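You operate a simulated robot arm through the tools that you are given. There is no shell and no other tool.

You run a simulated robot arm. Do the job below in one go: nothing can be reset, and whatever is moved stays where it is left.

JOB
Move the blue pack from under the gauze pad into the chill box.
Fine: lay the pad back over the bay and shut the lid, fingers clear; damage nothing.
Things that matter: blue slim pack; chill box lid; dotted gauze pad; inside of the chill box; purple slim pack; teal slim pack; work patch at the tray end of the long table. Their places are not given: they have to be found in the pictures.

Only the result counts: the job must be done as asked and must still hold three seconds after the hand-in. Knocking over, shifting, dropping, spilling or breaking anything else fails it. A push-on lid holds only when it is set on centred and level and pressed home; a screw cap is set on level and turned clockwise until tight.

ROBOT AND FRAMES
A 6-joint arm with a three-finger gripper, fixed in place. Base frame: the origin is on the floor under the middle of its stand, x ahead of it, y to its left, z up; the work surface is at about z = 720. Lengths are in mm, angles in degrees, forces in N, time in s.
It reaches about 1213 mm from its shoulder. Its first joint turns from -166.0 to 166.0 degrees. Payload 4.89 kg.
The TCP is the grasp point between the finger pads, 30 mm short of the fingertips. In the tool frame z runs along the fingers and y along their closing line. The gripper opens to 164 mm; its body begins 125 mm behind the TCP.
Orientation is that of the tool frame in the base frame, as a unit quaternion [x, y, z, w]. With the fingers straight down and closing along the base's y, the tool's x points along the base's -x, its y along +y and its z along -z.

CONTROLS
- The arm moves only by the tool step_arm. Its argument "motion" is a list of rows, each an object (a shift or turn left out is 0, a gripper value left out holds the last) with "gripper": the closure in counts, from 0 (fully open) to 255 (shut); "translation": the shift along the base's x, y, z in cm, a list of three; "dr": the turn, a rotation vector about the base's x, y, z in degrees, a list of three. In form: [{"gripper": gripper, "translation": [dx, dy, dz], "dr": [rx, ry, rz]}, ...]. A call has 1 to 20 rows; each row is the pose to reach, as a shift and turn from the pose commanded when the call began. Each row takes 0.2 s and may step no farther than 50 mm and 8.6 degrees from the row before; otherwise, or with a gripper value out of range, the whole call is refused. A pose out of reach is approached as far as the arm can. The call stops where the force on the tool passes 40 N (or 10 N more than at its start, if that is more) or the arm is blocked; 0.2 s more then pass. Each finger travels about 108 mm/s and halts on what it meets, pressing with about 43 N; the grip force reading is that of the motor and also rises with nothing between the fingers. The clock runs only during rows and for 0.2 s after the last one: add rows that repeat a pose to give the fingers time. The reply holds the time, the measured pose of the TCP, the force on the tool along the base axes, the opening and the grip force, in the units named above and with some noise, with the torque about the TCP (base axes, N m) and any sound that the robot's microphone picked up, and new pictures: "show" is both (left out), scene, wrist or none.
- Cameras (640 x 400 px; columns grow to the right, rows downward): "scene" is fixed at [51.3, 499.4, 1450.9]; the picture's right is [-0.13, -0.99, 0.00], its down [-0.66, 0.09, -0.74] and it looks along [0.74, -0.10, -0.67] (base axes); focal length 322 px, centre (320, 200). "wrist" rides on the gripper at [76, -2, -152] in the tool frame; the picture's right is [0.02, 1.00, 0.00], its down [-0.88, 0.02, -0.47] and it looks along [-0.47, 0.01, 0.88] (tool axes); focal length 247 px, centre (320, 200).
- raise_lower(by): moves the trunk up (or, below 0, down) by that many mm; the arm rides with it, the base frame stays. It gives what a move gives, with no picture.
- pixel_to_xyz(camera, pixels): for up to 12 pixels [column, row] of the newest picture of that camera ("zoom" is the newest enlarged one), the place [x, y, z] in the base frame of the surface seen there, good to about 2 mm. The clock stands still meanwhile.
- close_up(camera, box): a new picture of the part [left, top, right, bottom] of that camera's present view, enlarged. The clock stands still meanwhile.
- sign_off(): hands the job in; it is judged then, once.

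Unless the task says otherwise, let go and move clear before handing in.

The tools are called after "Request:" as a command line: name --argument value ..., lists and objects as JSON in quotes. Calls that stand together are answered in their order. step_arm: Moves the arm, as the interface text tells. Its arguments: {"type":"object","properties":{"motion":{"type":"array","items":{"type":"object","properties":{"gripper":{"type":"number"},"translation":{"type":"array","items":{"type":"number"}},"dr":{"type":"array","items":{"type":"number"}}}}},"show":{"type":"string","enum":["both","scene","wrist","none"]}},"required":["motion"]} The other tools are called the same way: raise_lower (by) moves the trunk up or down; pixel_to_xyz (camera, pixels) gives the place of the surface under pixels of a picture; close_up (camera, box) takes an enlarged picture of a part of a camera's view; sign_off () hands the job in.

At the start:

```text
time_s: 0.0
tool_pos: [630.6, 361.8, 1071.2]
orientation: [0.0, 1.0, 0.0, 0.001]
force: [-0.7, 0.4, 0.0]
wrist_torque: [-0.03, 0.01, -0.01]
width: 164.0
grip_force: 0.0
trunk travel left (down, up): [-175.0, 215.0]
```

scene: 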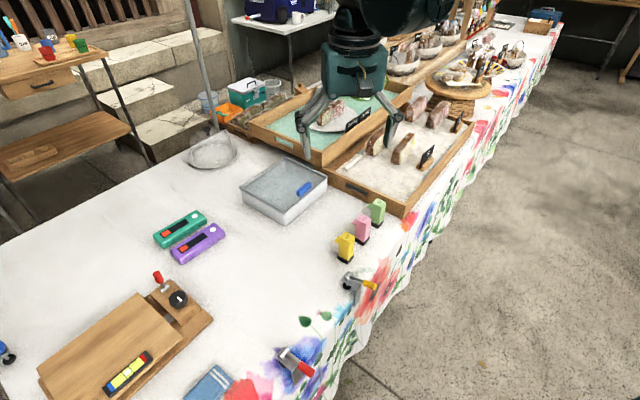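
wrist: 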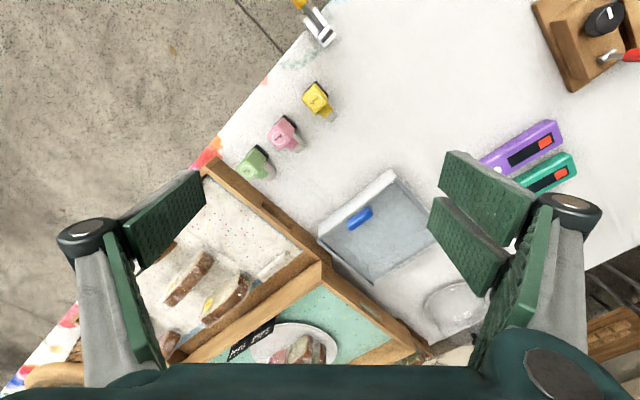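

The scene shows teal and purple slim packs near (180,230)/(198,243), a grey box with a blue piece at (285,190), and trays with food; I don't see the gauze pad clearly yet. I'll take close-ups to find the things.

Request:
close_up --camera "scene" --box '[140, 120, 340, 270]'

Request:
close_up --camera "scene" --box '[0, 250, 260, 400]'

Request:
close_up --camera "scene" --box '[200, 60, 480, 220]'

Request:
close_up --camera "wrist" --box '[220, 60, 640, 360]'

```text
2.67 times, centred on (240, 195) of scene
```

zoom: 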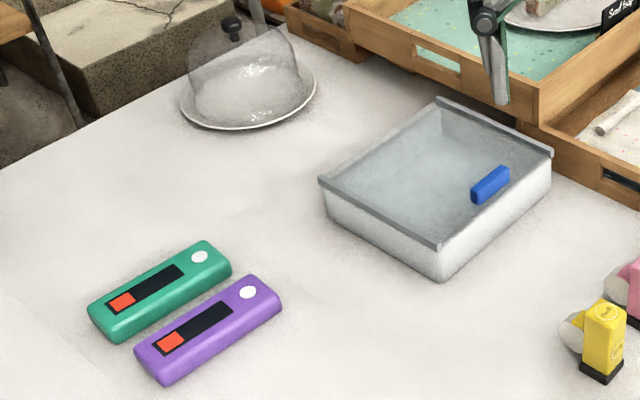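

```text
2.46 times, centred on (130, 325) of scene
```

zoom: 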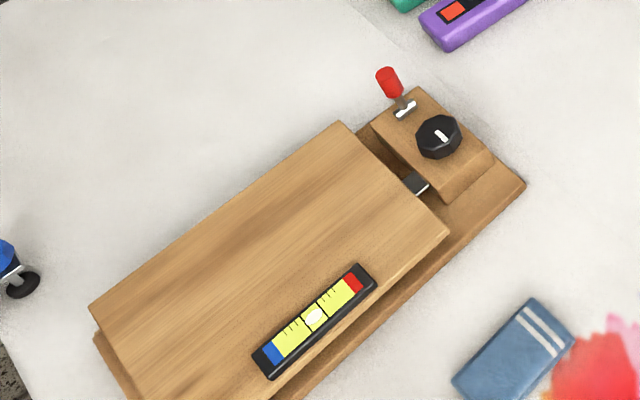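

```text
2.29 times, centred on (340, 140) of scene
```

zoom: 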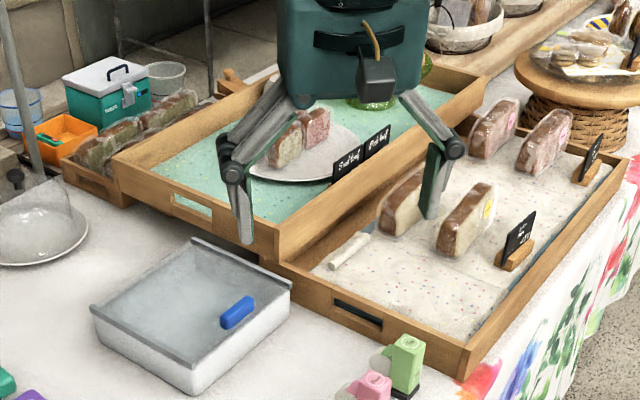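

```text
1.33 times, centred on (430, 210) of wrist
```

zoom: 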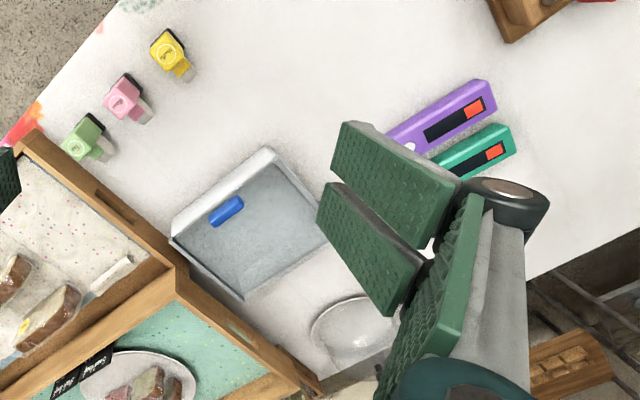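

The grey box with the blue grip at (305,188) looks like the chill box with a see-through lid, and a white bar lies on dotted material in the right tray near (352,162). I'll look closer at both.

Request:
close_up --camera "scene" --box '[230, 140, 340, 225]'

Request:
close_up --camera "scene" --box '[310, 120, 460, 220]'

Request:
close_up --camera "scene" --box '[220, 80, 400, 170]'

Request:
close_up --camera "wrist" --box '[110, 150, 450, 370]'

```text
4.71 times, centred on (285, 182) of scene
```

zoom: 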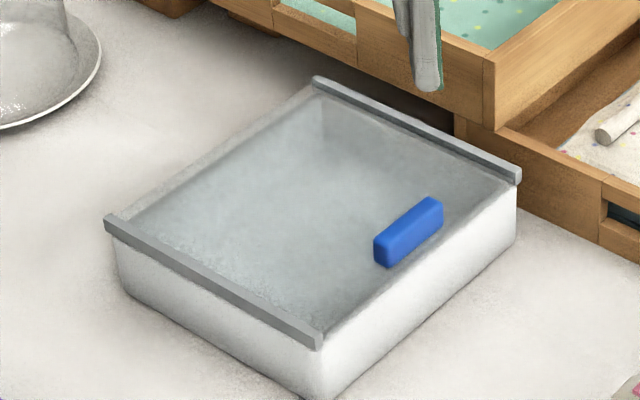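

```text
4.00 times, centred on (385, 170) of scene
```

zoom: 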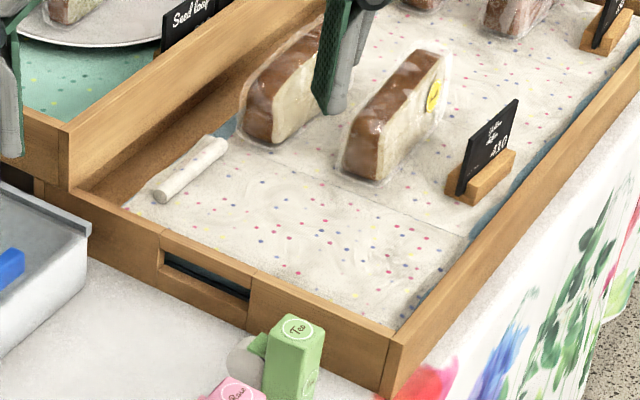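

```text
3.56 times, centred on (310, 125) of scene
```

zoom: 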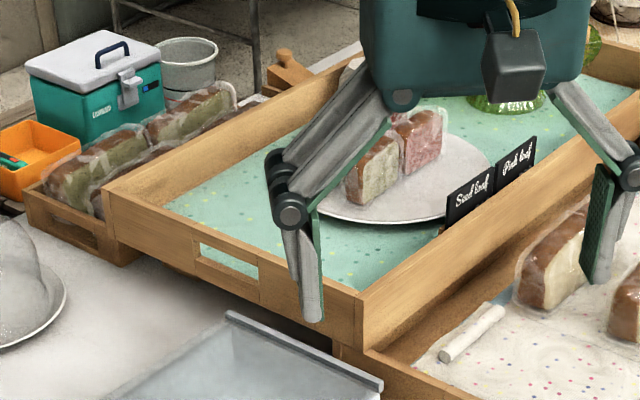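

```text
1.82 times, centred on (280, 260) of wrist
```

zoom: 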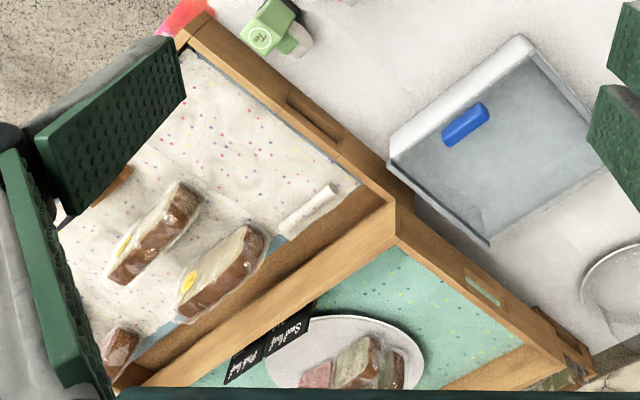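

The pad appears to be the dotted sheet in the near bay of the right tray, with a white bar at (355,162) and a seam from about (392,163) to (425,178). I'll measure these and the box.

Request:
pixel_to_xyz --camera "scene" --pixels '[[351, 167], [364, 157], [342, 172], [405, 202], [427, 180], [393, 164], [375, 180], [362, 165], [338, 172], [412, 213], [408, 195], [380, 160]]'

Request:
pixel_to_xyz --camera "scene" --pixels '[[249, 187], [297, 212], [285, 158], [327, 177], [298, 193], [310, 184], [304, 186], [280, 185], [285, 221], [297, 222], [260, 205], [310, 205]]'

Request:
pixel_to_xyz --camera "scene" --pixels '[[180, 228], [198, 242], [320, 200], [345, 247], [362, 229], [377, 212], [215, 150], [300, 150], [240, 240], [270, 250], [250, 90], [320, 145]]'

```text
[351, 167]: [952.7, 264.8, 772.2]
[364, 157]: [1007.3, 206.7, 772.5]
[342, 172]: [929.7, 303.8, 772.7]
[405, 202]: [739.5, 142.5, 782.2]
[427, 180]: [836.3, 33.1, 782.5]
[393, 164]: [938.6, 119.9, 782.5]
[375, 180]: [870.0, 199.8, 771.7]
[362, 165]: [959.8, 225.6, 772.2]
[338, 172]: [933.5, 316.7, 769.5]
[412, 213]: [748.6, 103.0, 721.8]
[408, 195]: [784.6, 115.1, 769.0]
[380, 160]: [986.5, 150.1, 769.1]
```

```text
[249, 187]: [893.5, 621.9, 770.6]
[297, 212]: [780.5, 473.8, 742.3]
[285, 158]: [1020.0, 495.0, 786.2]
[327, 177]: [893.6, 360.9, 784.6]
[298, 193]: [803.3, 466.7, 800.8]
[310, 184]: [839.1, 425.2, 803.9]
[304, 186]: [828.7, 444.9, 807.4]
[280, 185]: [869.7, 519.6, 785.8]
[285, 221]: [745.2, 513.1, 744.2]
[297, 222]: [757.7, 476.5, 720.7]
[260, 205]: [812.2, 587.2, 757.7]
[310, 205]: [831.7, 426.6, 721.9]
```

```text
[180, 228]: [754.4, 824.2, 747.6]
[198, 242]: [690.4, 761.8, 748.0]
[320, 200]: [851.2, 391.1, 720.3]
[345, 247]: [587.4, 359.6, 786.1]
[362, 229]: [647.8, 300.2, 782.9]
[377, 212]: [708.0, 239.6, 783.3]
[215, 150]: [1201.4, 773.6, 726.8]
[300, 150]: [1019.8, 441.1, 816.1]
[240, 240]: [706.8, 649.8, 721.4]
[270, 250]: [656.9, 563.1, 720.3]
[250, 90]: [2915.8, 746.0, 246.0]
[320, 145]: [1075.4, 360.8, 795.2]
```

The tray floor cover lies near z≈770 and the box top near z≈786. I'll zoom on the bay and box and read points from the zoom pictures.

Request:
close_up --camera "scene" --box '[325, 140, 435, 215]'

Request:
pixel_to_xyz --camera "zoom" --pixels '[[160, 158], [190, 135], [225, 105], [225, 150], [300, 120], [330, 140], [450, 200], [480, 215], [320, 220], [420, 250], [240, 60], [150, 180]]'

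```text
5.33 times, centred on (380, 178) of scene
```

zoom: 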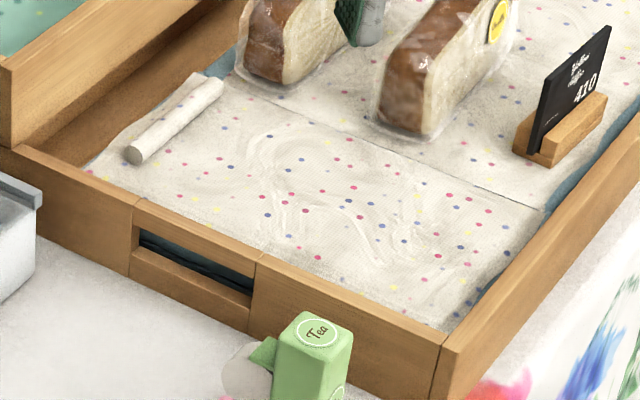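

```text
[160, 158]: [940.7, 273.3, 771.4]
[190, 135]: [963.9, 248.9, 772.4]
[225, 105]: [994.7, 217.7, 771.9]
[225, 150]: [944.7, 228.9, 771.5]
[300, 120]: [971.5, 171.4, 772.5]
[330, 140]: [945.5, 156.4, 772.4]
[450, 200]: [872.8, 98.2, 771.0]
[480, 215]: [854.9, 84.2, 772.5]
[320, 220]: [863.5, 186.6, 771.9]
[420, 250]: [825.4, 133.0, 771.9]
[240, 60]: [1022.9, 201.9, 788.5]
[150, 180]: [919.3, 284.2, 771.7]
```

The pad covers the near bay of the right tray (seam in the zoom from (235,92) to (545,210)), with a white bar at the left. I'll move the arm over it to look from above.

Request:
step_arm --motion '[{"translation": [2, -4, 0]}, {"translation": [4, -8, 0]}, {"translation": [6, -12, 0]}, {"translation": [8, -15, 0]}, {"translation": [10, -18, 0]}, {"translation": [10, -18, 0]}]' --show "both"

```text
time_s: 1.4
tool_pos: [732.4, 183.5, 1071.1]
orientation: [0.0, 1.0, 0.0, 0.0]
force: [0.3, -0.1, -0.1]
wrist_torque: [0.02, 0.04, 0.0]
width: 163.8
grip_force: 0.0
trunk travel left (down, up): [-175.0, 215.0]
```

scene: 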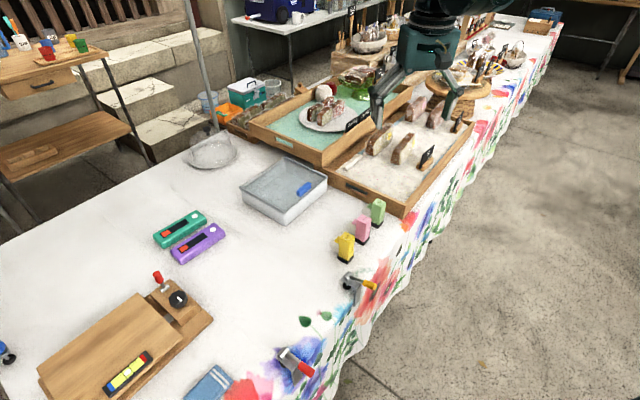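
wrist: 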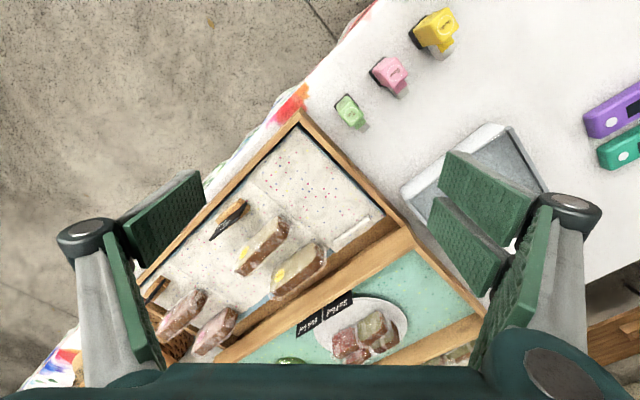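

Request:
close_up --camera "wrist" --box '[230, 100, 430, 260]'

Request:
close_up --camera "scene" --box '[320, 120, 470, 220]'

```text
2.50 times, centred on (330, 180) of wrist
```

zoom: 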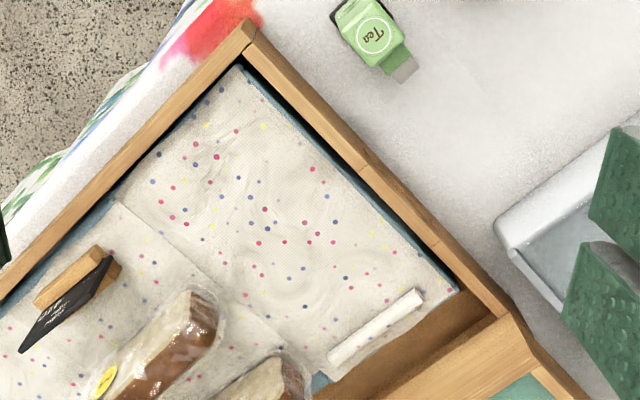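

```text
4.00 times, centred on (395, 170) of scene
```

zoom: 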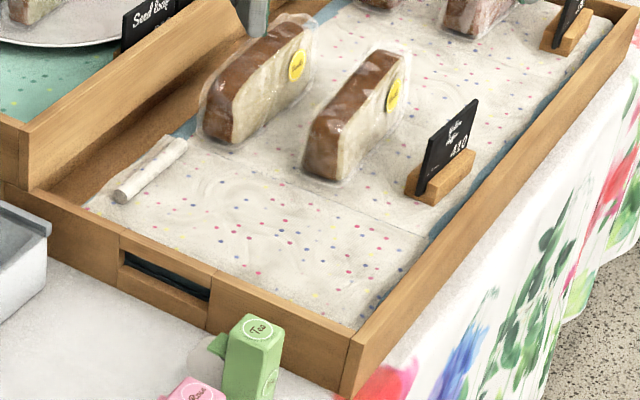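

The pad's four corners and its bar are visible in the wrist zoom. I'll re-take the wrist zoom tighter and measure.

Request:
close_up --camera "wrist" --box '[260, 110, 430, 260]'

Request:
pixel_to_xyz --camera "wrist" --pixels '[[326, 127], [276, 181], [355, 248], [413, 217], [365, 241], [380, 231], [395, 219], [340, 180], [300, 160], [360, 210], [320, 210], [407, 212]]'

```text
2.67 times, centred on (345, 185) of wrist
```

zoom: 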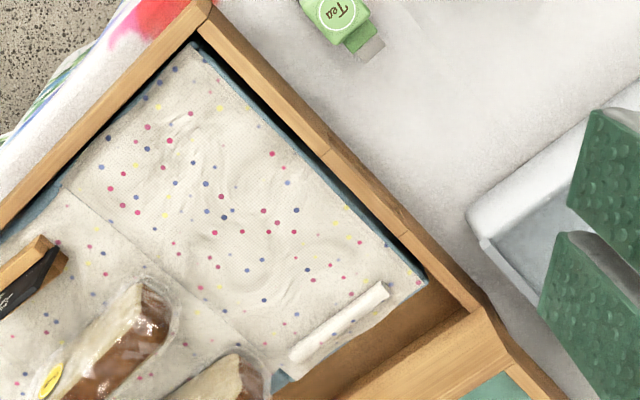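

```text
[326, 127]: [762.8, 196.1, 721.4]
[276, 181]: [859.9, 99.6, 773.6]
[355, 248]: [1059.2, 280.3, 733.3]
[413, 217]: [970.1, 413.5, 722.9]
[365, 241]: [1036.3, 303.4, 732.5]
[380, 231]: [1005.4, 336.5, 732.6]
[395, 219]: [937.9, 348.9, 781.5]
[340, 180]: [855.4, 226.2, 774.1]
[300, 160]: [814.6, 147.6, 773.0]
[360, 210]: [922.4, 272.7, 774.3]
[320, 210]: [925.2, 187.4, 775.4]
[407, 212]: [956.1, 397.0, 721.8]
```

I mis-scaled some pixels; I'll measure directly in the zoom picture.

Request:
pixel_to_xyz --camera "zoom" --pixels '[[197, 50], [65, 188], [275, 372], [425, 278], [295, 355], [340, 322], [383, 290], [250, 200], [340, 315], [345, 330], [405, 290], [300, 350]]'

Request:
pixel_to_xyz --camera "zoom" --pixels '[[210, 20], [320, 140], [400, 220], [470, 300], [400, 340], [40, 260], [130, 330], [220, 385], [390, 300], [285, 365], [350, 340], [365, 340]]'

```text
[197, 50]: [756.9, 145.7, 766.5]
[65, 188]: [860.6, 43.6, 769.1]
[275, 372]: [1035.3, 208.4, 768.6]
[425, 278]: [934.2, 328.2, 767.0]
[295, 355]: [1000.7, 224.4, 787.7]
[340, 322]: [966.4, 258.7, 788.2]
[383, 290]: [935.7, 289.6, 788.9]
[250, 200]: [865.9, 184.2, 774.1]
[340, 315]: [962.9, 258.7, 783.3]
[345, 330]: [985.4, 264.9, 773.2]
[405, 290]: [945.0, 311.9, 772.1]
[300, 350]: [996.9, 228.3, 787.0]
```

```text
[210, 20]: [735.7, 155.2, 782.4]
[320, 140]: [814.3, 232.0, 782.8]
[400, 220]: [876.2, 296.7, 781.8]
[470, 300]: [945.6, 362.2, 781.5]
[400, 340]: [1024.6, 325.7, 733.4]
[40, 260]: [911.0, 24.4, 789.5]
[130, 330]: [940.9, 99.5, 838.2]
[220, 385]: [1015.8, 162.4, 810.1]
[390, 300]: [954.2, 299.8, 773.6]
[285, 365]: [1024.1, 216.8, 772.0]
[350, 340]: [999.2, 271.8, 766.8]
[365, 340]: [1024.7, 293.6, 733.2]
```

Pad corners come out near (757,146), (861,44), (1035,208), (934,328) with its bar top at z≈788 from (936,290) to (1001,224). Now I'll look at the gripper fingers and move toward a view of the chill box.

Request:
close_up --camera "wrist" --box '[40, 130, 640, 400]'

Request:
step_arm --motion '[{"translation": [-2, 4, 0]}, {"translation": [-3, 8, 0]}, {"translation": [-4, 12, 0]}, {"translation": [-5, 16, 0]}, {"translation": [-6, 20, 0]}, {"translation": [-7, 24, 0]}, {"translation": [-8, 28, 0]}, {"translation": [-8, 28, 0]}]' --show "both"

```text
1.07 times, centred on (340, 265) of wrist (not enlarged: the box is as wide or as high as the picture)
```

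zoom: 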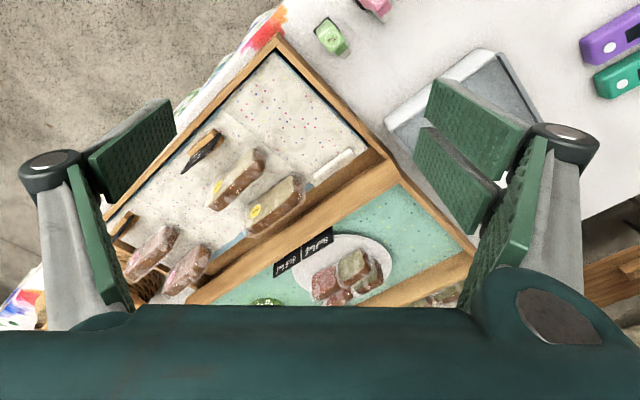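

```text
time_s: 3.2
tool_pos: [650.3, 464.1, 1072.6]
orientation: [0.001, 1.0, 0.0, 0.0]
force: [0.3, -0.1, -0.7]
wrist_torque: [-0.03, -0.02, 0.0]
width: 164.0
grip_force: 0.0
trunk travel left (down, up): [-175.0, 215.0]
```

scene: 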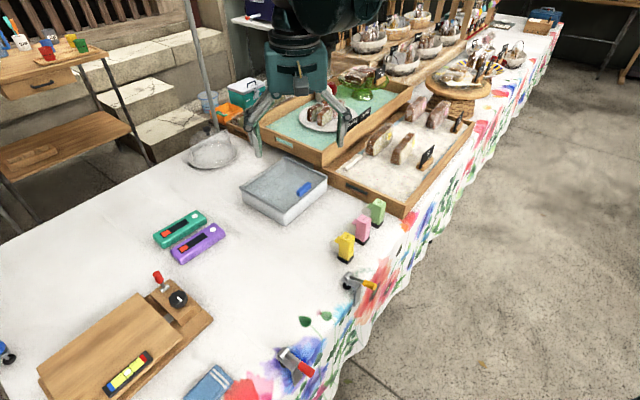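
wrist: 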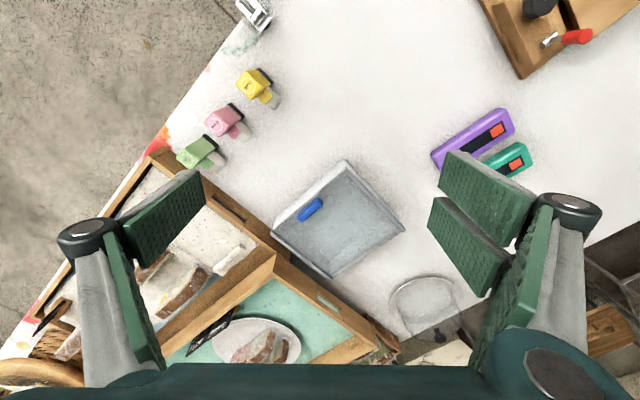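

Request:
close_up --camera "wrist" --box '[260, 145, 420, 285]'

Request:
pixel_to_xyz --camera "zoom" --pixels '[[320, 200], [200, 190], [160, 170], [240, 160], [330, 50], [400, 100], [450, 250], [300, 350], [60, 230], [280, 300], [360, 130], [130, 240]]'

```text
2.86 times, centred on (340, 215) of wrist
```

zoom: 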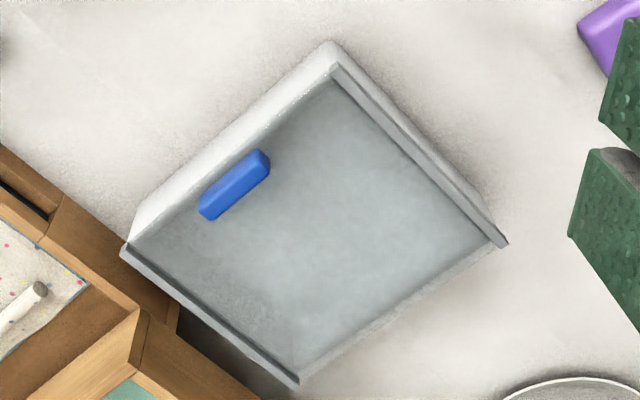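

```text
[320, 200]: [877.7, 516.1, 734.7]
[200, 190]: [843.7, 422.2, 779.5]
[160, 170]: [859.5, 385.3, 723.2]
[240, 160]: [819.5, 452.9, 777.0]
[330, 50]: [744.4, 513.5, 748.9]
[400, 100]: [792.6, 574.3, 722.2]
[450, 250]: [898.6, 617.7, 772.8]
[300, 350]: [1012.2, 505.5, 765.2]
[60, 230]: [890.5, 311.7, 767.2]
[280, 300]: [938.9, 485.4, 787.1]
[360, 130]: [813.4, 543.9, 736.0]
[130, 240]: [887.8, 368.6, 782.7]
```

Depths inside the box vary (734 versus 787), so I need a grid of probes to see where the lid actually is.

Request:
pixel_to_xyz --camera "zoom" --pixels '[[300, 130], [330, 110], [370, 160], [420, 200], [460, 240], [270, 200], [320, 250], [370, 280], [420, 270], [230, 240], [280, 270], [330, 310]]'

Request:
pixel_to_xyz --camera "zoom" --pixels '[[200, 240], [240, 290], [290, 340], [160, 240], [160, 260], [340, 75], [500, 240], [290, 378], [235, 185], [255, 165], [215, 200], [400, 310]]'

Request:
close_up --camera "scene" --box '[235, 150, 335, 225]'

Request:
pixel_to_xyz --camera "zoom" --pixels '[[320, 200], [200, 200], [250, 130], [300, 280], [350, 100], [450, 130], [420, 180], [150, 190], [270, 230], [370, 240], [500, 120], [320, 60]]'

```text
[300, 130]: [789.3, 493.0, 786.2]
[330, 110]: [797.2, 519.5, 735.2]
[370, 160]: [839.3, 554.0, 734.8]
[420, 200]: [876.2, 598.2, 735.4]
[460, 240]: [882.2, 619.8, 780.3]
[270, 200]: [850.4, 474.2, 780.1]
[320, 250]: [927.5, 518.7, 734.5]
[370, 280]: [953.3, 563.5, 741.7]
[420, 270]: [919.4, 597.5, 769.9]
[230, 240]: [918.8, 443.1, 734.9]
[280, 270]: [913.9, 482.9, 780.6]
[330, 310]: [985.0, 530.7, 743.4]
```

```text
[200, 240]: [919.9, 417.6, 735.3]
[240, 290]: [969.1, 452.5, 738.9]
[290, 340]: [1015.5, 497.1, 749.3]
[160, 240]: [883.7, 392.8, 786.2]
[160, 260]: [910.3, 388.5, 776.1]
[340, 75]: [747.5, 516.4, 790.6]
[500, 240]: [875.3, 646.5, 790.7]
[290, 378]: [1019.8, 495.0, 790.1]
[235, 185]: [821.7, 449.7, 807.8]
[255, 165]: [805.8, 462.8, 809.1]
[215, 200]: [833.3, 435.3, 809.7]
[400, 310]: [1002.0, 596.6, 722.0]
```

```text
5.33 times, centred on (285, 188) of scene
```

zoom: 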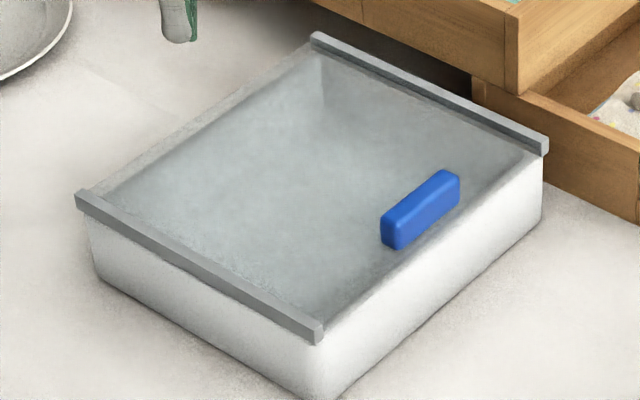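

```text
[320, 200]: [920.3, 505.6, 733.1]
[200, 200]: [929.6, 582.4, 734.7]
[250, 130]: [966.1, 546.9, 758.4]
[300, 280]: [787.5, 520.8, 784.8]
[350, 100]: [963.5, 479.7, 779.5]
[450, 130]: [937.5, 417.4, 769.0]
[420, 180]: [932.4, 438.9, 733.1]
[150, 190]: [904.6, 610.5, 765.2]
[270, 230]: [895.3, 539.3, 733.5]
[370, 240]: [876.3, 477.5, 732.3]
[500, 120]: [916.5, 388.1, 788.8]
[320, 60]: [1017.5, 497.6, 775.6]
```

The lid is a frosted sheet at z≈786 between two rails running along (0.70,0.71), with a blue handle near (820,449,808). I'll look closely at the rail ends and edges to see which way it slides.

Request:
close_up --camera "wrist" --box '[268, 155, 348, 235]'

Request:
close_up --camera "wrist" --box '[328, 200, 418, 285]'

Request:
close_up --camera "scene" --box '[276, 165, 336, 225]'

Request:
close_up --camera "scene" --box '[235, 150, 300, 215]'

```text
5.00 times, centred on (308, 195) of wrist
```

zoom: 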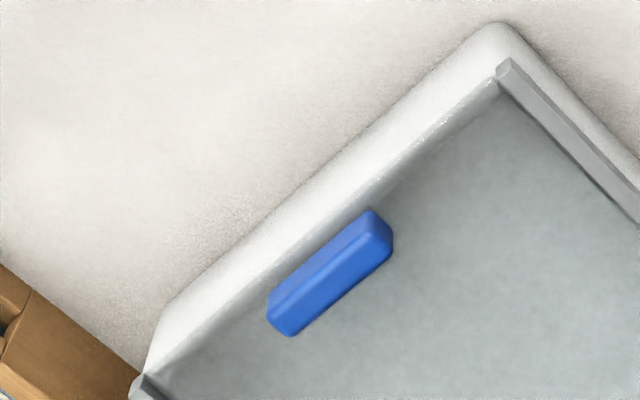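

```text
4.71 times, centred on (373, 242) of wrist
```

zoom: 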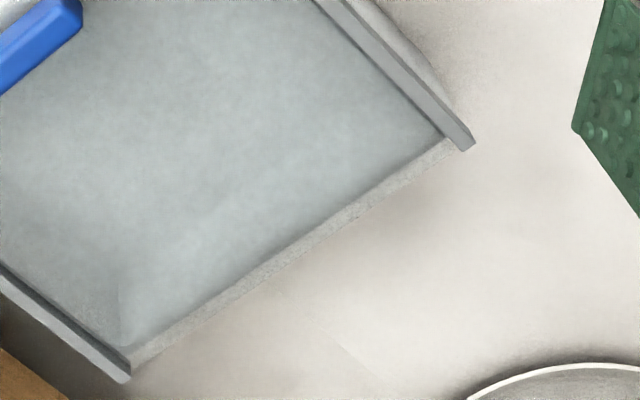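

```text
6.67 times, centred on (306, 195) of scene
```

zoom: 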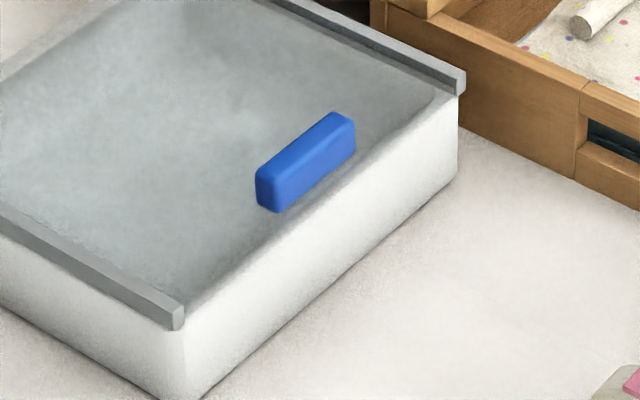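

```text
6.15 times, centred on (268, 182) of scene
```

zoom: 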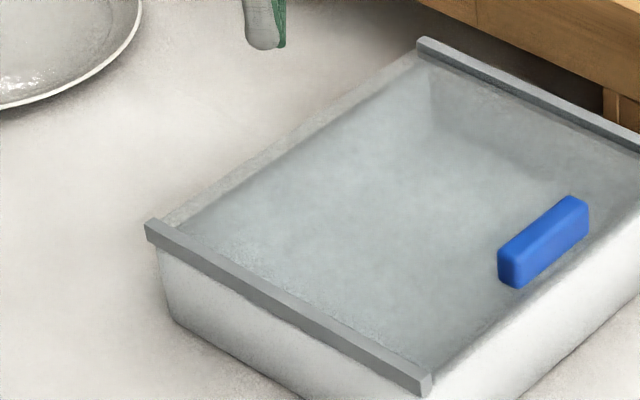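

Both rail ends look open, so I'll learn the slide direction by a gentle test. First I'll measure the purple and teal packs and surrounding walls for sizes.

Request:
close_up --camera "scene" --box '[145, 200, 235, 270]'

Request:
pixel_to_xyz --camera "zoom" --pixels '[[190, 290], [225, 385], [385, 175], [415, 215], [300, 280], [65, 225], [130, 330], [270, 100], [300, 140], [395, 235], [220, 350], [150, 300]]'

Request:
pixel_to_xyz --camera "wrist" --pixels '[[275, 248], [250, 265], [230, 280], [268, 262], [280, 262], [300, 280], [340, 305], [380, 335], [225, 310], [270, 240], [240, 270], [320, 300]]'

```text
5.71 times, centred on (190, 235) of scene
```

zoom: 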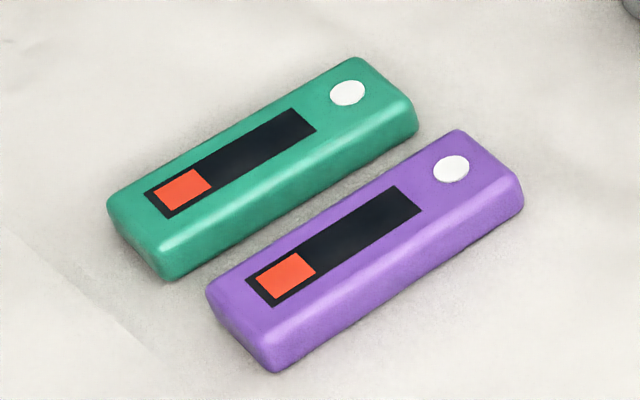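

```text
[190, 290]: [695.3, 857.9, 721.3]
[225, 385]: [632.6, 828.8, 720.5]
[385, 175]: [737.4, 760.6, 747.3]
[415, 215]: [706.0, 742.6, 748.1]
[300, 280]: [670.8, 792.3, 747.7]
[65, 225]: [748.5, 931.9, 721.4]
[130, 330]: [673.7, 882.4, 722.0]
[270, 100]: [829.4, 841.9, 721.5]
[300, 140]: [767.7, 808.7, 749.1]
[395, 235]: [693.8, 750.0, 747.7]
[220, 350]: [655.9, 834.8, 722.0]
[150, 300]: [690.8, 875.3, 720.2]
```

```text
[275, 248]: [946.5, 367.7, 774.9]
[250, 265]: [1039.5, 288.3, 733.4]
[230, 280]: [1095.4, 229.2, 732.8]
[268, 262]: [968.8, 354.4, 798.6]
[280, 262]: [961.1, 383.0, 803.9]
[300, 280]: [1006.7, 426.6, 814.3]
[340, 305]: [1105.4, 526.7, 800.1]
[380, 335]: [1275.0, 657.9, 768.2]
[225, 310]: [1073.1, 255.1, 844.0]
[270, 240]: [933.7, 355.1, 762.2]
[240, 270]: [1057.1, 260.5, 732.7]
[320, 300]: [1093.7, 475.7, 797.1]
```

Packs are about 145×45×28 mm (tops at z≈748), and the upper tray's wall stands near (958,365) with top z≈816. I'll swing over the lid handle, turned −45° about z so the fingers close along the rails.

Request:
step_arm --motion '[{"translation": [2.5, -0.2, -1], "dr": [0, 0, -7.5]}, {"translation": [5.5, -0.4, -3], "dr": [0, 0, -15]}, {"translation": [8.5, -0.7, -5], "dr": [0, 0, -22.5]}, {"translation": [11.5, -1, -7.5], "dr": [0, 0, -30]}, {"translation": [14.5, -1.2, -10], "dr": [0, 0, -37.5]}, {"translation": [17.1, -1.4, -12.5], "dr": [0, 0, -45]}, {"translation": [17.1, -1.4, -12.5], "dr": [0, 0, -45]}]' --show "both"

```text
time_s: 4.8
tool_pos: [822.5, 449.7, 946.2]
orientation: [0.384, 0.924, 0.001, 0.001]
force: [0.6, 0.0, -0.5]
wrist_torque: [-0.02, 0.08, 0.06]
width: 163.9
grip_force: 0.0
trunk travel left (down, up): [-175.0, 215.0]
```

scene: 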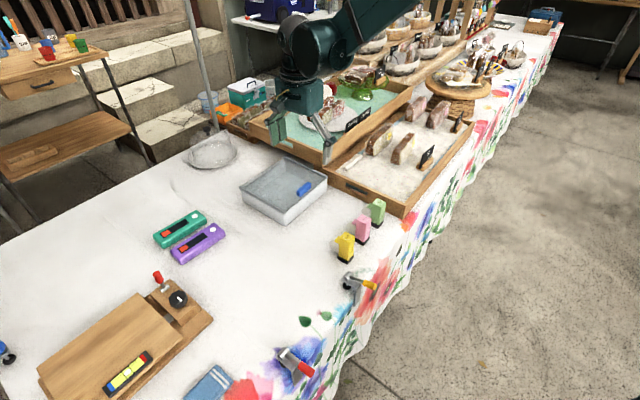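
wrist: 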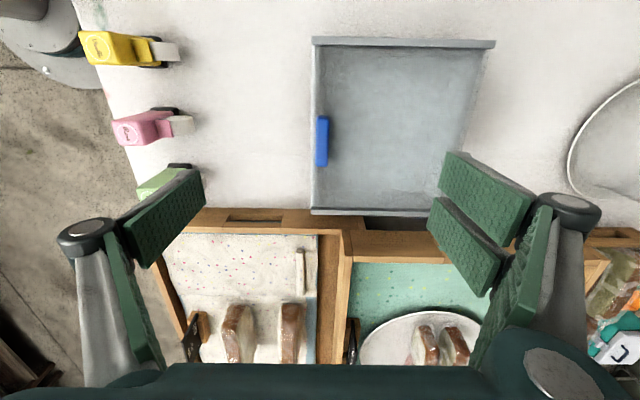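

The wrist view is now square with the box: handle at (322,140), rails at rows ~42 and ~211. I'll zoom and measure the handle and lid.

Request:
close_up --camera "wrist" --box '[290, 90, 370, 190]'

Request:
close_up --camera "wrist" --box '[290, 20, 510, 230]'

Request:
pixel_to_xyz --camera "wrist" --pixels '[[322, 117], [322, 141], [322, 165], [318, 141], [327, 141], [316, 44], [490, 44], [314, 211], [435, 213], [400, 44], [380, 212], [312, 100]]'

```text
4.00 times, centred on (330, 140) of wrist
```

zoom: 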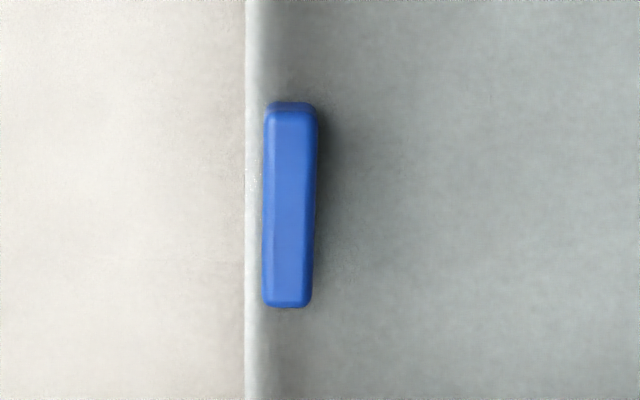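

```text
1.90 times, centred on (400, 125) of wrist
```

zoom: 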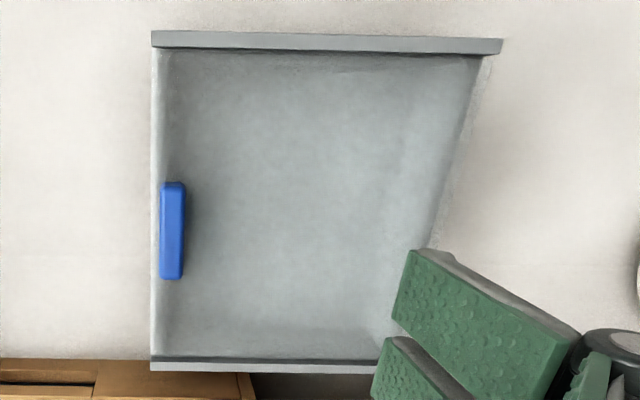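

```text
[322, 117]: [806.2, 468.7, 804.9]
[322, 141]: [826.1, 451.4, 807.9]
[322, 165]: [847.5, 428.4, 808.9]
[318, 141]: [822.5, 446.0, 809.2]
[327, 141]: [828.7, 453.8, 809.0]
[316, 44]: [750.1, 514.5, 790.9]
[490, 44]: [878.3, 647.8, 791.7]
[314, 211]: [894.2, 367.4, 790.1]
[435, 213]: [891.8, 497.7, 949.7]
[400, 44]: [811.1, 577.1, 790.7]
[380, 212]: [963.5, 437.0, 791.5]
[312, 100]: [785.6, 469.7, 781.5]
```

Handle centre is near (825,450), top z≈809, about 13 mm wide along the rails and 57 mm long. I'll part-close the fingers up here to see how the tips sit before descending.

Request:
step_arm --motion '[{"gripper": 177}, {"gripper": 177}, {"gripper": 177}, {"gripper": 177}]' --show "both"

```text
time_s: 5.8
tool_pos: [822.7, 448.5, 947.1]
orientation: [0.383, 0.924, 0.0, 0.0]
force: [0.2, 0.1, -0.1]
wrist_torque: [0.02, 0.05, -0.04]
width: 50.4
grip_force: 0.2
trunk travel left (down, up): [-175.0, 215.0]
```

scene: 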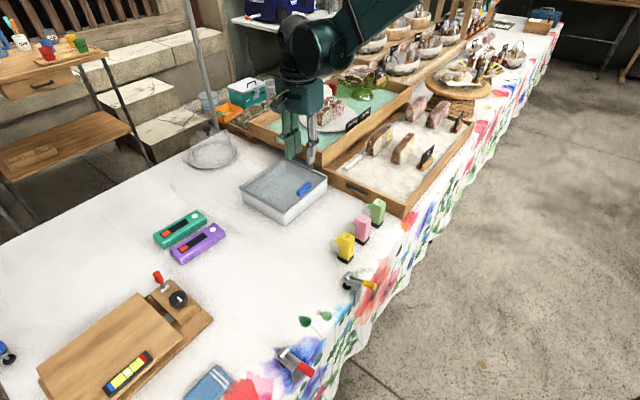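
wrist: 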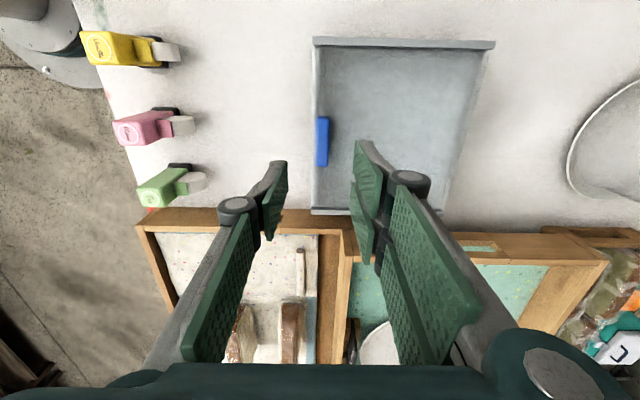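

The mapping is linear (177→50 mm). I'll measure the fingertips directly with the wrist camera.

Request:
close_up --camera "wrist" --box '[220, 120, 430, 260]'

Request:
pixel_to_xyz --camera "wrist" --pixels '[[280, 166], [272, 175], [285, 185], [262, 205], [365, 150], [358, 180], [380, 165], [355, 210], [360, 225], [240, 205], [410, 180], [372, 240]]'

```text
2.86 times, centred on (325, 190) of wrist
```

zoom: 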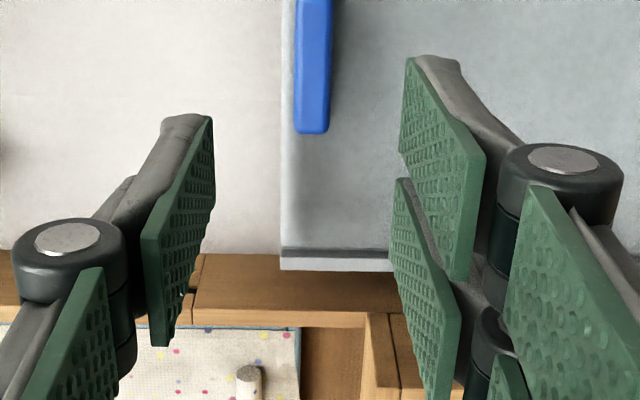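

```text
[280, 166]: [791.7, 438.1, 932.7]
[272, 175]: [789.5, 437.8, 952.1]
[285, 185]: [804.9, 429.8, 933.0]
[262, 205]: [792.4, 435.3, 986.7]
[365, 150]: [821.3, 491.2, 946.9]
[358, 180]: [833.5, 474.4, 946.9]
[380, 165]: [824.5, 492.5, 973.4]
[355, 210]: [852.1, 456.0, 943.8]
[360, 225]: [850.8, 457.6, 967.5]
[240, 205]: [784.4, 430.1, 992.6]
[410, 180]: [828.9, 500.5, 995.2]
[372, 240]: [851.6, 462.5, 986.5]
```

Request:
pixel_to_xyz --camera "zoom" --pixels '[[190, 118], [208, 122], [210, 180], [210, 200], [410, 64], [404, 100], [403, 148], [399, 185], [394, 240], [393, 258], [172, 125], [440, 62]]'

```text
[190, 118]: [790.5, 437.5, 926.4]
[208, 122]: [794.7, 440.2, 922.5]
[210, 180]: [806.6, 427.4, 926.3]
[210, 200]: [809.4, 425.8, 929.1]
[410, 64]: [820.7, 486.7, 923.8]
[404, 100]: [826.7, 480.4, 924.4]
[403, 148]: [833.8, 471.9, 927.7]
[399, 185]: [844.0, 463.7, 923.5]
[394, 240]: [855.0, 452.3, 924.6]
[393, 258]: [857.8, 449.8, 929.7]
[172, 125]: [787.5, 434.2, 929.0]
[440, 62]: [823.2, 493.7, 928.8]
```

Tips hang about 25 mm below the TCP at this opening, so TCP z≈822 puts them just above the lid (786) around the handle (top 809). I'll descend and look.

Request:
step_arm --motion '[{"translation": [0.2, 0.15, -4.5]}, {"translation": [0.2, 0.15, -8.5]}, {"translation": [0.2, 0.15, -11]}, {"translation": [0.2, 0.15, -12.4]}, {"translation": [0.2, 0.15, -12.4]}]' --show "both"

```text
time_s: 7.0
tool_pos: [823.0, 449.3, 821.9]
orientation: [0.382, 0.924, 0.0, 0.0]
force: [-0.3, -0.1, -0.1]
wrist_torque: [-0.01, 0.04, 0.01]
width: 50.5
grip_force: 0.1
trunk travel left (down, up): [-175.0, 215.0]
```

scene: 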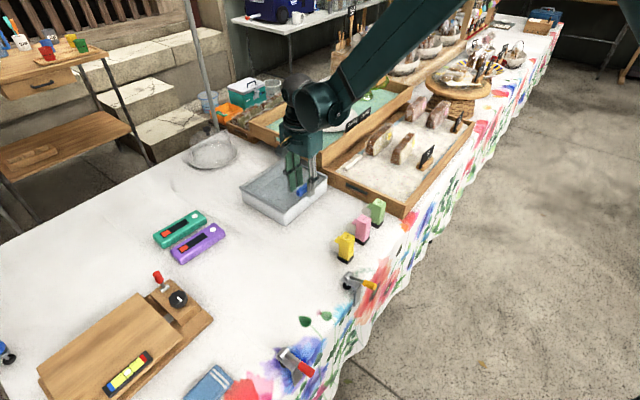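
wrist: 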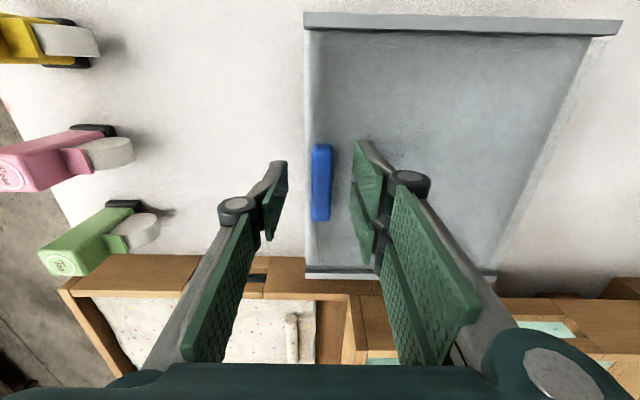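

The handle sits between the fingers ((321,182) in the wrist view). I'll close on it.

Request:
step_arm --motion '[{"gripper": 215}, {"gripper": 255}, {"gripper": 255}, {"gripper": 255}]' --show "wrist"

```text
time_s: 8.0
tool_pos: [824.2, 450.2, 821.3]
orientation: [0.383, 0.924, 0.0, 0.0]
force: [22.9, 18.2, 5.0]
wrist_torque: [0.6, -0.66, 0.02]
width: 15.8
grip_force: 45.3
trunk travel left (down, up): [-175.0, 215.0]
```

wrist: 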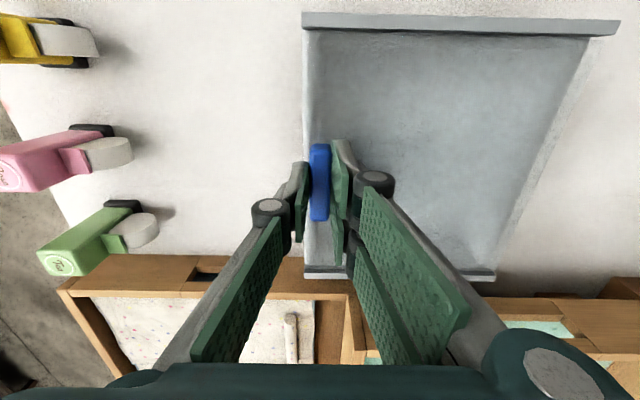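

The force of about 29 N along +d shows the lid resists moving toward −d, so it likely opens by pushing along +d. I'll ease the hand 2 mm then 8 mm along +d and watch the force.

Request:
step_arm --motion '[{"translation": [0.15, 0.15, 0]}, {"translation": [0.3, 0.3, 0]}, {"translation": [0.3, 0.3, 0]}]' --show "none"

```text
time_s: 8.8
tool_pos: [826.3, 453.4, 822.2]
orientation: [0.383, 0.924, -0.001, 0.0]
force: [-3.8, 2.6, -15.4]
wrist_torque: [0.16, 0.41, 0.01]
width: 16.0
grip_force: 44.8
trunk travel left (down, up): [-175.0, 215.0]
```

Force along the rails dropped to near zero after 4 mm of +d motion. I'll continue another 10 mm along +d and check with pictures.

Request:
step_arm --motion '[{"translation": [0.2, 0.2, 0]}, {"translation": [0.4, 0.4, 0]}, {"translation": [0.7, 0.7, 0]}, {"translation": [0.7, 0.7, 0]}]' --show "both"

```text
time_s: 9.8
tool_pos: [834.6, 459.8, 821.0]
orientation: [0.383, 0.924, 0.0, 0.0]
force: [-14.8, 15.2, -24.6]
wrist_torque: [0.42, 0.43, -0.09]
width: 16.0
grip_force: 45.0
trunk travel left (down, up): [-175.0, 215.0]
```

scene: 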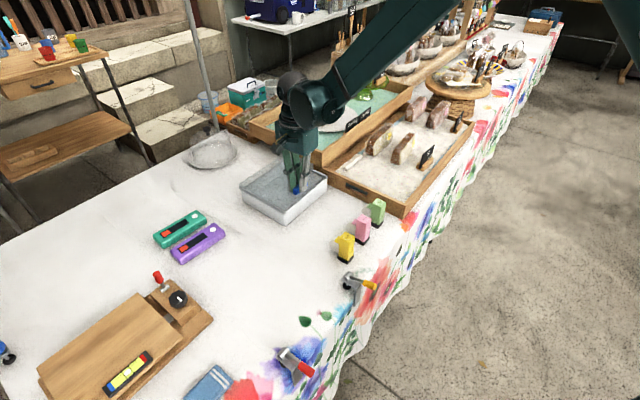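
wrist: 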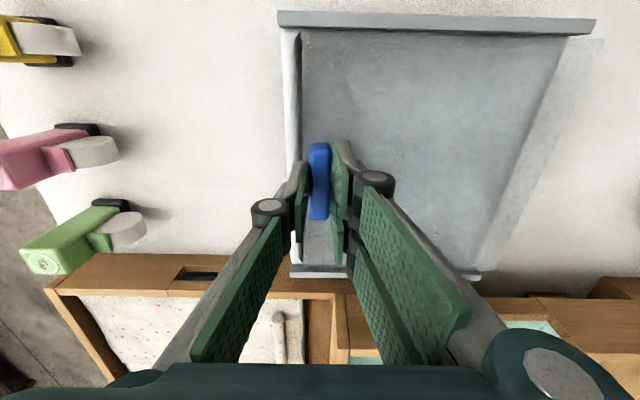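

The lid slides along +d: a gap opened at the front (cols 290–302 in the wrist view). There is some side force (~21 N) and downward pull (~25 N), so I'll correct the hand slightly sideways and down.

Request:
step_arm --motion '[{"translation": [-0.05, 0.05, -0.06]}, {"translation": [-0.1, 0.1, -0.12]}, {"translation": [-0.1, 0.1, -0.12]}]' --show "none"

```text
time_s: 10.6
tool_pos: [834.3, 460.1, 822.3]
orientation: [0.382, 0.924, 0.0, 0.001]
force: [-2.0, 3.2, 1.3]
wrist_torque: [0.56, 0.59, 0.21]
width: 15.7
grip_force: 45.2
trunk travel left (down, up): [-175.0, 215.0]
```

Forces are balanced now. I'll slide the lid another 50 mm along (0.695,0.719).

Request:
step_arm --motion '[{"translation": [0.49, 0.5, 0]}, {"translation": [1.04, 1.08, 0]}, {"translation": [1.74, 1.8, 0]}, {"translation": [2.43, 2.52, 0]}, {"translation": [3.13, 3.24, 0]}, {"translation": [3.48, 3.6, 0]}, {"translation": [3.48, 3.6, 0]}]' --show "both"

```text
time_s: 12.2
tool_pos: [869.0, 496.2, 821.5]
orientation: [0.384, 0.924, -0.001, 0.0]
force: [23.8, -24.5, -1.8]
wrist_torque: [-0.77, -0.76, 0.29]
width: 16.1
grip_force: 44.7
trunk travel left (down, up): [-175.0, 215.0]
```

scene: 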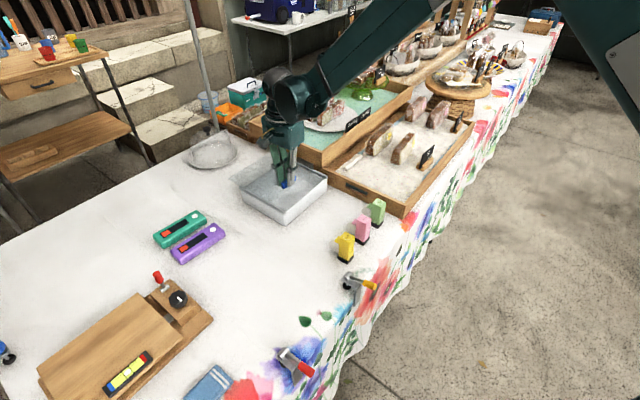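
wrist: 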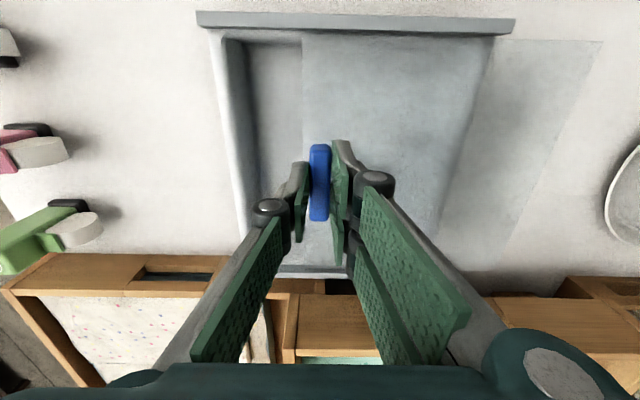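

Sideways force is now ~34 N the other way, so I'll shift the hand back 1.5 mm along +e.

Request:
step_arm --motion '[{"translation": [0.06, -0.06, 0]}, {"translation": [0.13, -0.13, 0]}, {"translation": [0.13, -0.13, 0]}]' --show "none"

```text
time_s: 13.0
tool_pos: [869.3, 497.3, 821.8]
orientation: [0.383, 0.924, 0.001, -0.001]
force: [10.8, -12.0, -2.6]
wrist_torque: [-0.54, -0.47, -0.08]
width: 15.7
grip_force: 45.3
trunk travel left (down, up): [-175.0, 215.0]
```

Still ~16 N sideways. I'll check whether the box itself has stayed put by re-measuring the rail ends.

Request:
pixel_to_xyz --camera "wrist" --pixels '[[201, 20], [511, 26], [350, 23], [300, 268], [345, 270], [320, 182], [318, 150], [320, 210], [250, 100], [560, 100], [400, 100], [470, 200]]'

```text
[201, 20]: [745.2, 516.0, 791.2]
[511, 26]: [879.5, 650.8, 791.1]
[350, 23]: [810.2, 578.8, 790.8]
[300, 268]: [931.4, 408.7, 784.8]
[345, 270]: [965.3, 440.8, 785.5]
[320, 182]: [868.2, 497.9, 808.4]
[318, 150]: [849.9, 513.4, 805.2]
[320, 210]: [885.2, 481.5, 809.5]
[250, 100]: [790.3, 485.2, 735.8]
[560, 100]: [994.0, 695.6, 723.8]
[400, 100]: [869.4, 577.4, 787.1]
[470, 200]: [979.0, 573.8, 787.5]
```

The box hasn't moved and rails run at 45.1°. I'll correct 1.4 mm along +e and then slide straight along 45° another 60 mm.

Request:
step_arm --motion '[{"translation": [0.1, -0.1, 0]}, {"translation": [0.5, 0.3, 0]}, {"translation": [1.1, 0.9, 0]}, {"translation": [1.8, 1.6, 0]}, {"translation": [2.5, 2.3, 0]}, {"translation": [3.2, 3.0, 0]}, {"translation": [3.9, 3.7, 0]}, {"translation": [4.3, 4.1, 0]}, {"translation": [4.3, 4.1, 0]}]' --show "both"

```text
time_s: 15.0
tool_pos: [912.0, 537.5, 822.6]
orientation: [0.382, 0.924, 0.0, -0.001]
force: [-22.4, 25.2, -0.7]
wrist_torque: [0.67, 0.64, -0.05]
width: 15.9
grip_force: 44.7
trunk travel left (down, up): [-175.0, 215.0]
```

scene: 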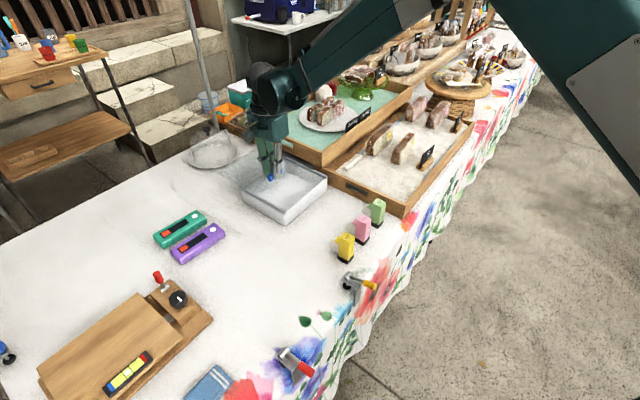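
wrist: 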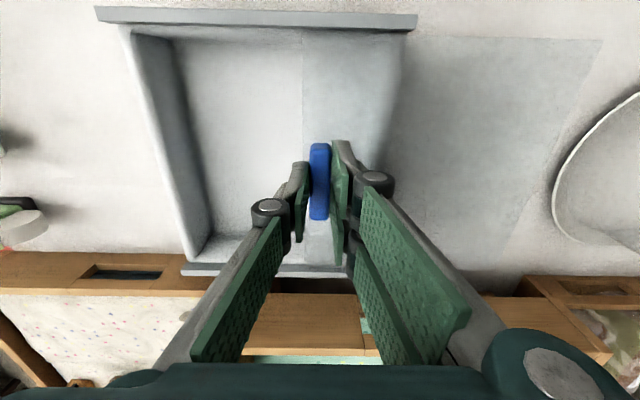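

The lid is now ~124 mm open with ~34 N of side force; I'll ease 2 mm along −e and push a final ~14 mm.

Request:
step_arm --motion '[{"translation": [-0.08, 0.08, 0]}, {"translation": [-0.16, 0.16, 0]}, {"translation": [0.14, 0.46, 0]}, {"translation": [0.5, 0.83, 0]}, {"translation": [0.83, 1.16, 0]}, {"translation": [0.83, 1.16, 0]}]' --show "both"

```text
time_s: 16.4
tool_pos: [921.4, 547.9, 821.7]
orientation: [0.382, 0.924, -0.001, 0.001]
force: [-4.6, 4.7, 5.3]
wrist_torque: [-0.77, -0.71, 0.16]
width: 15.6
grip_force: 45.4
trunk travel left (down, up): [-175.0, 215.0]
```

scene: 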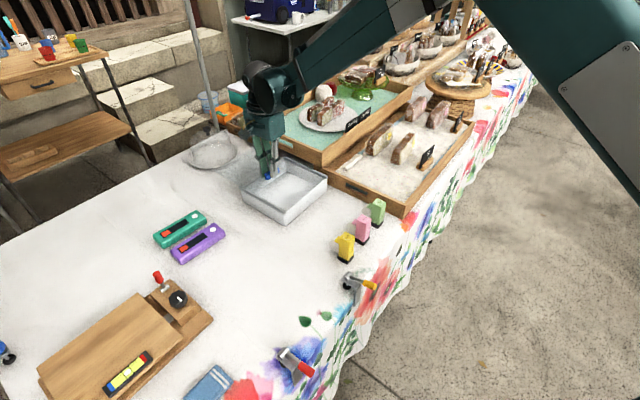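
wrist: 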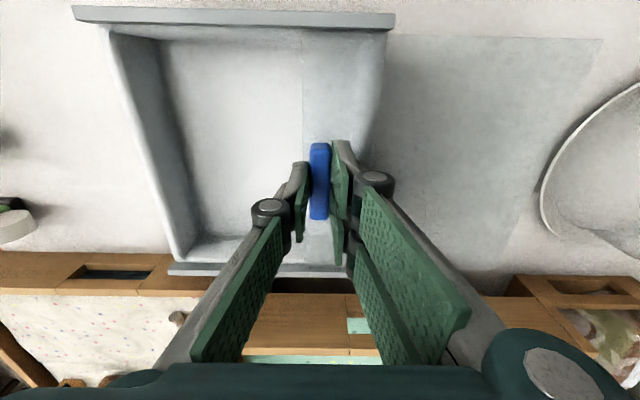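

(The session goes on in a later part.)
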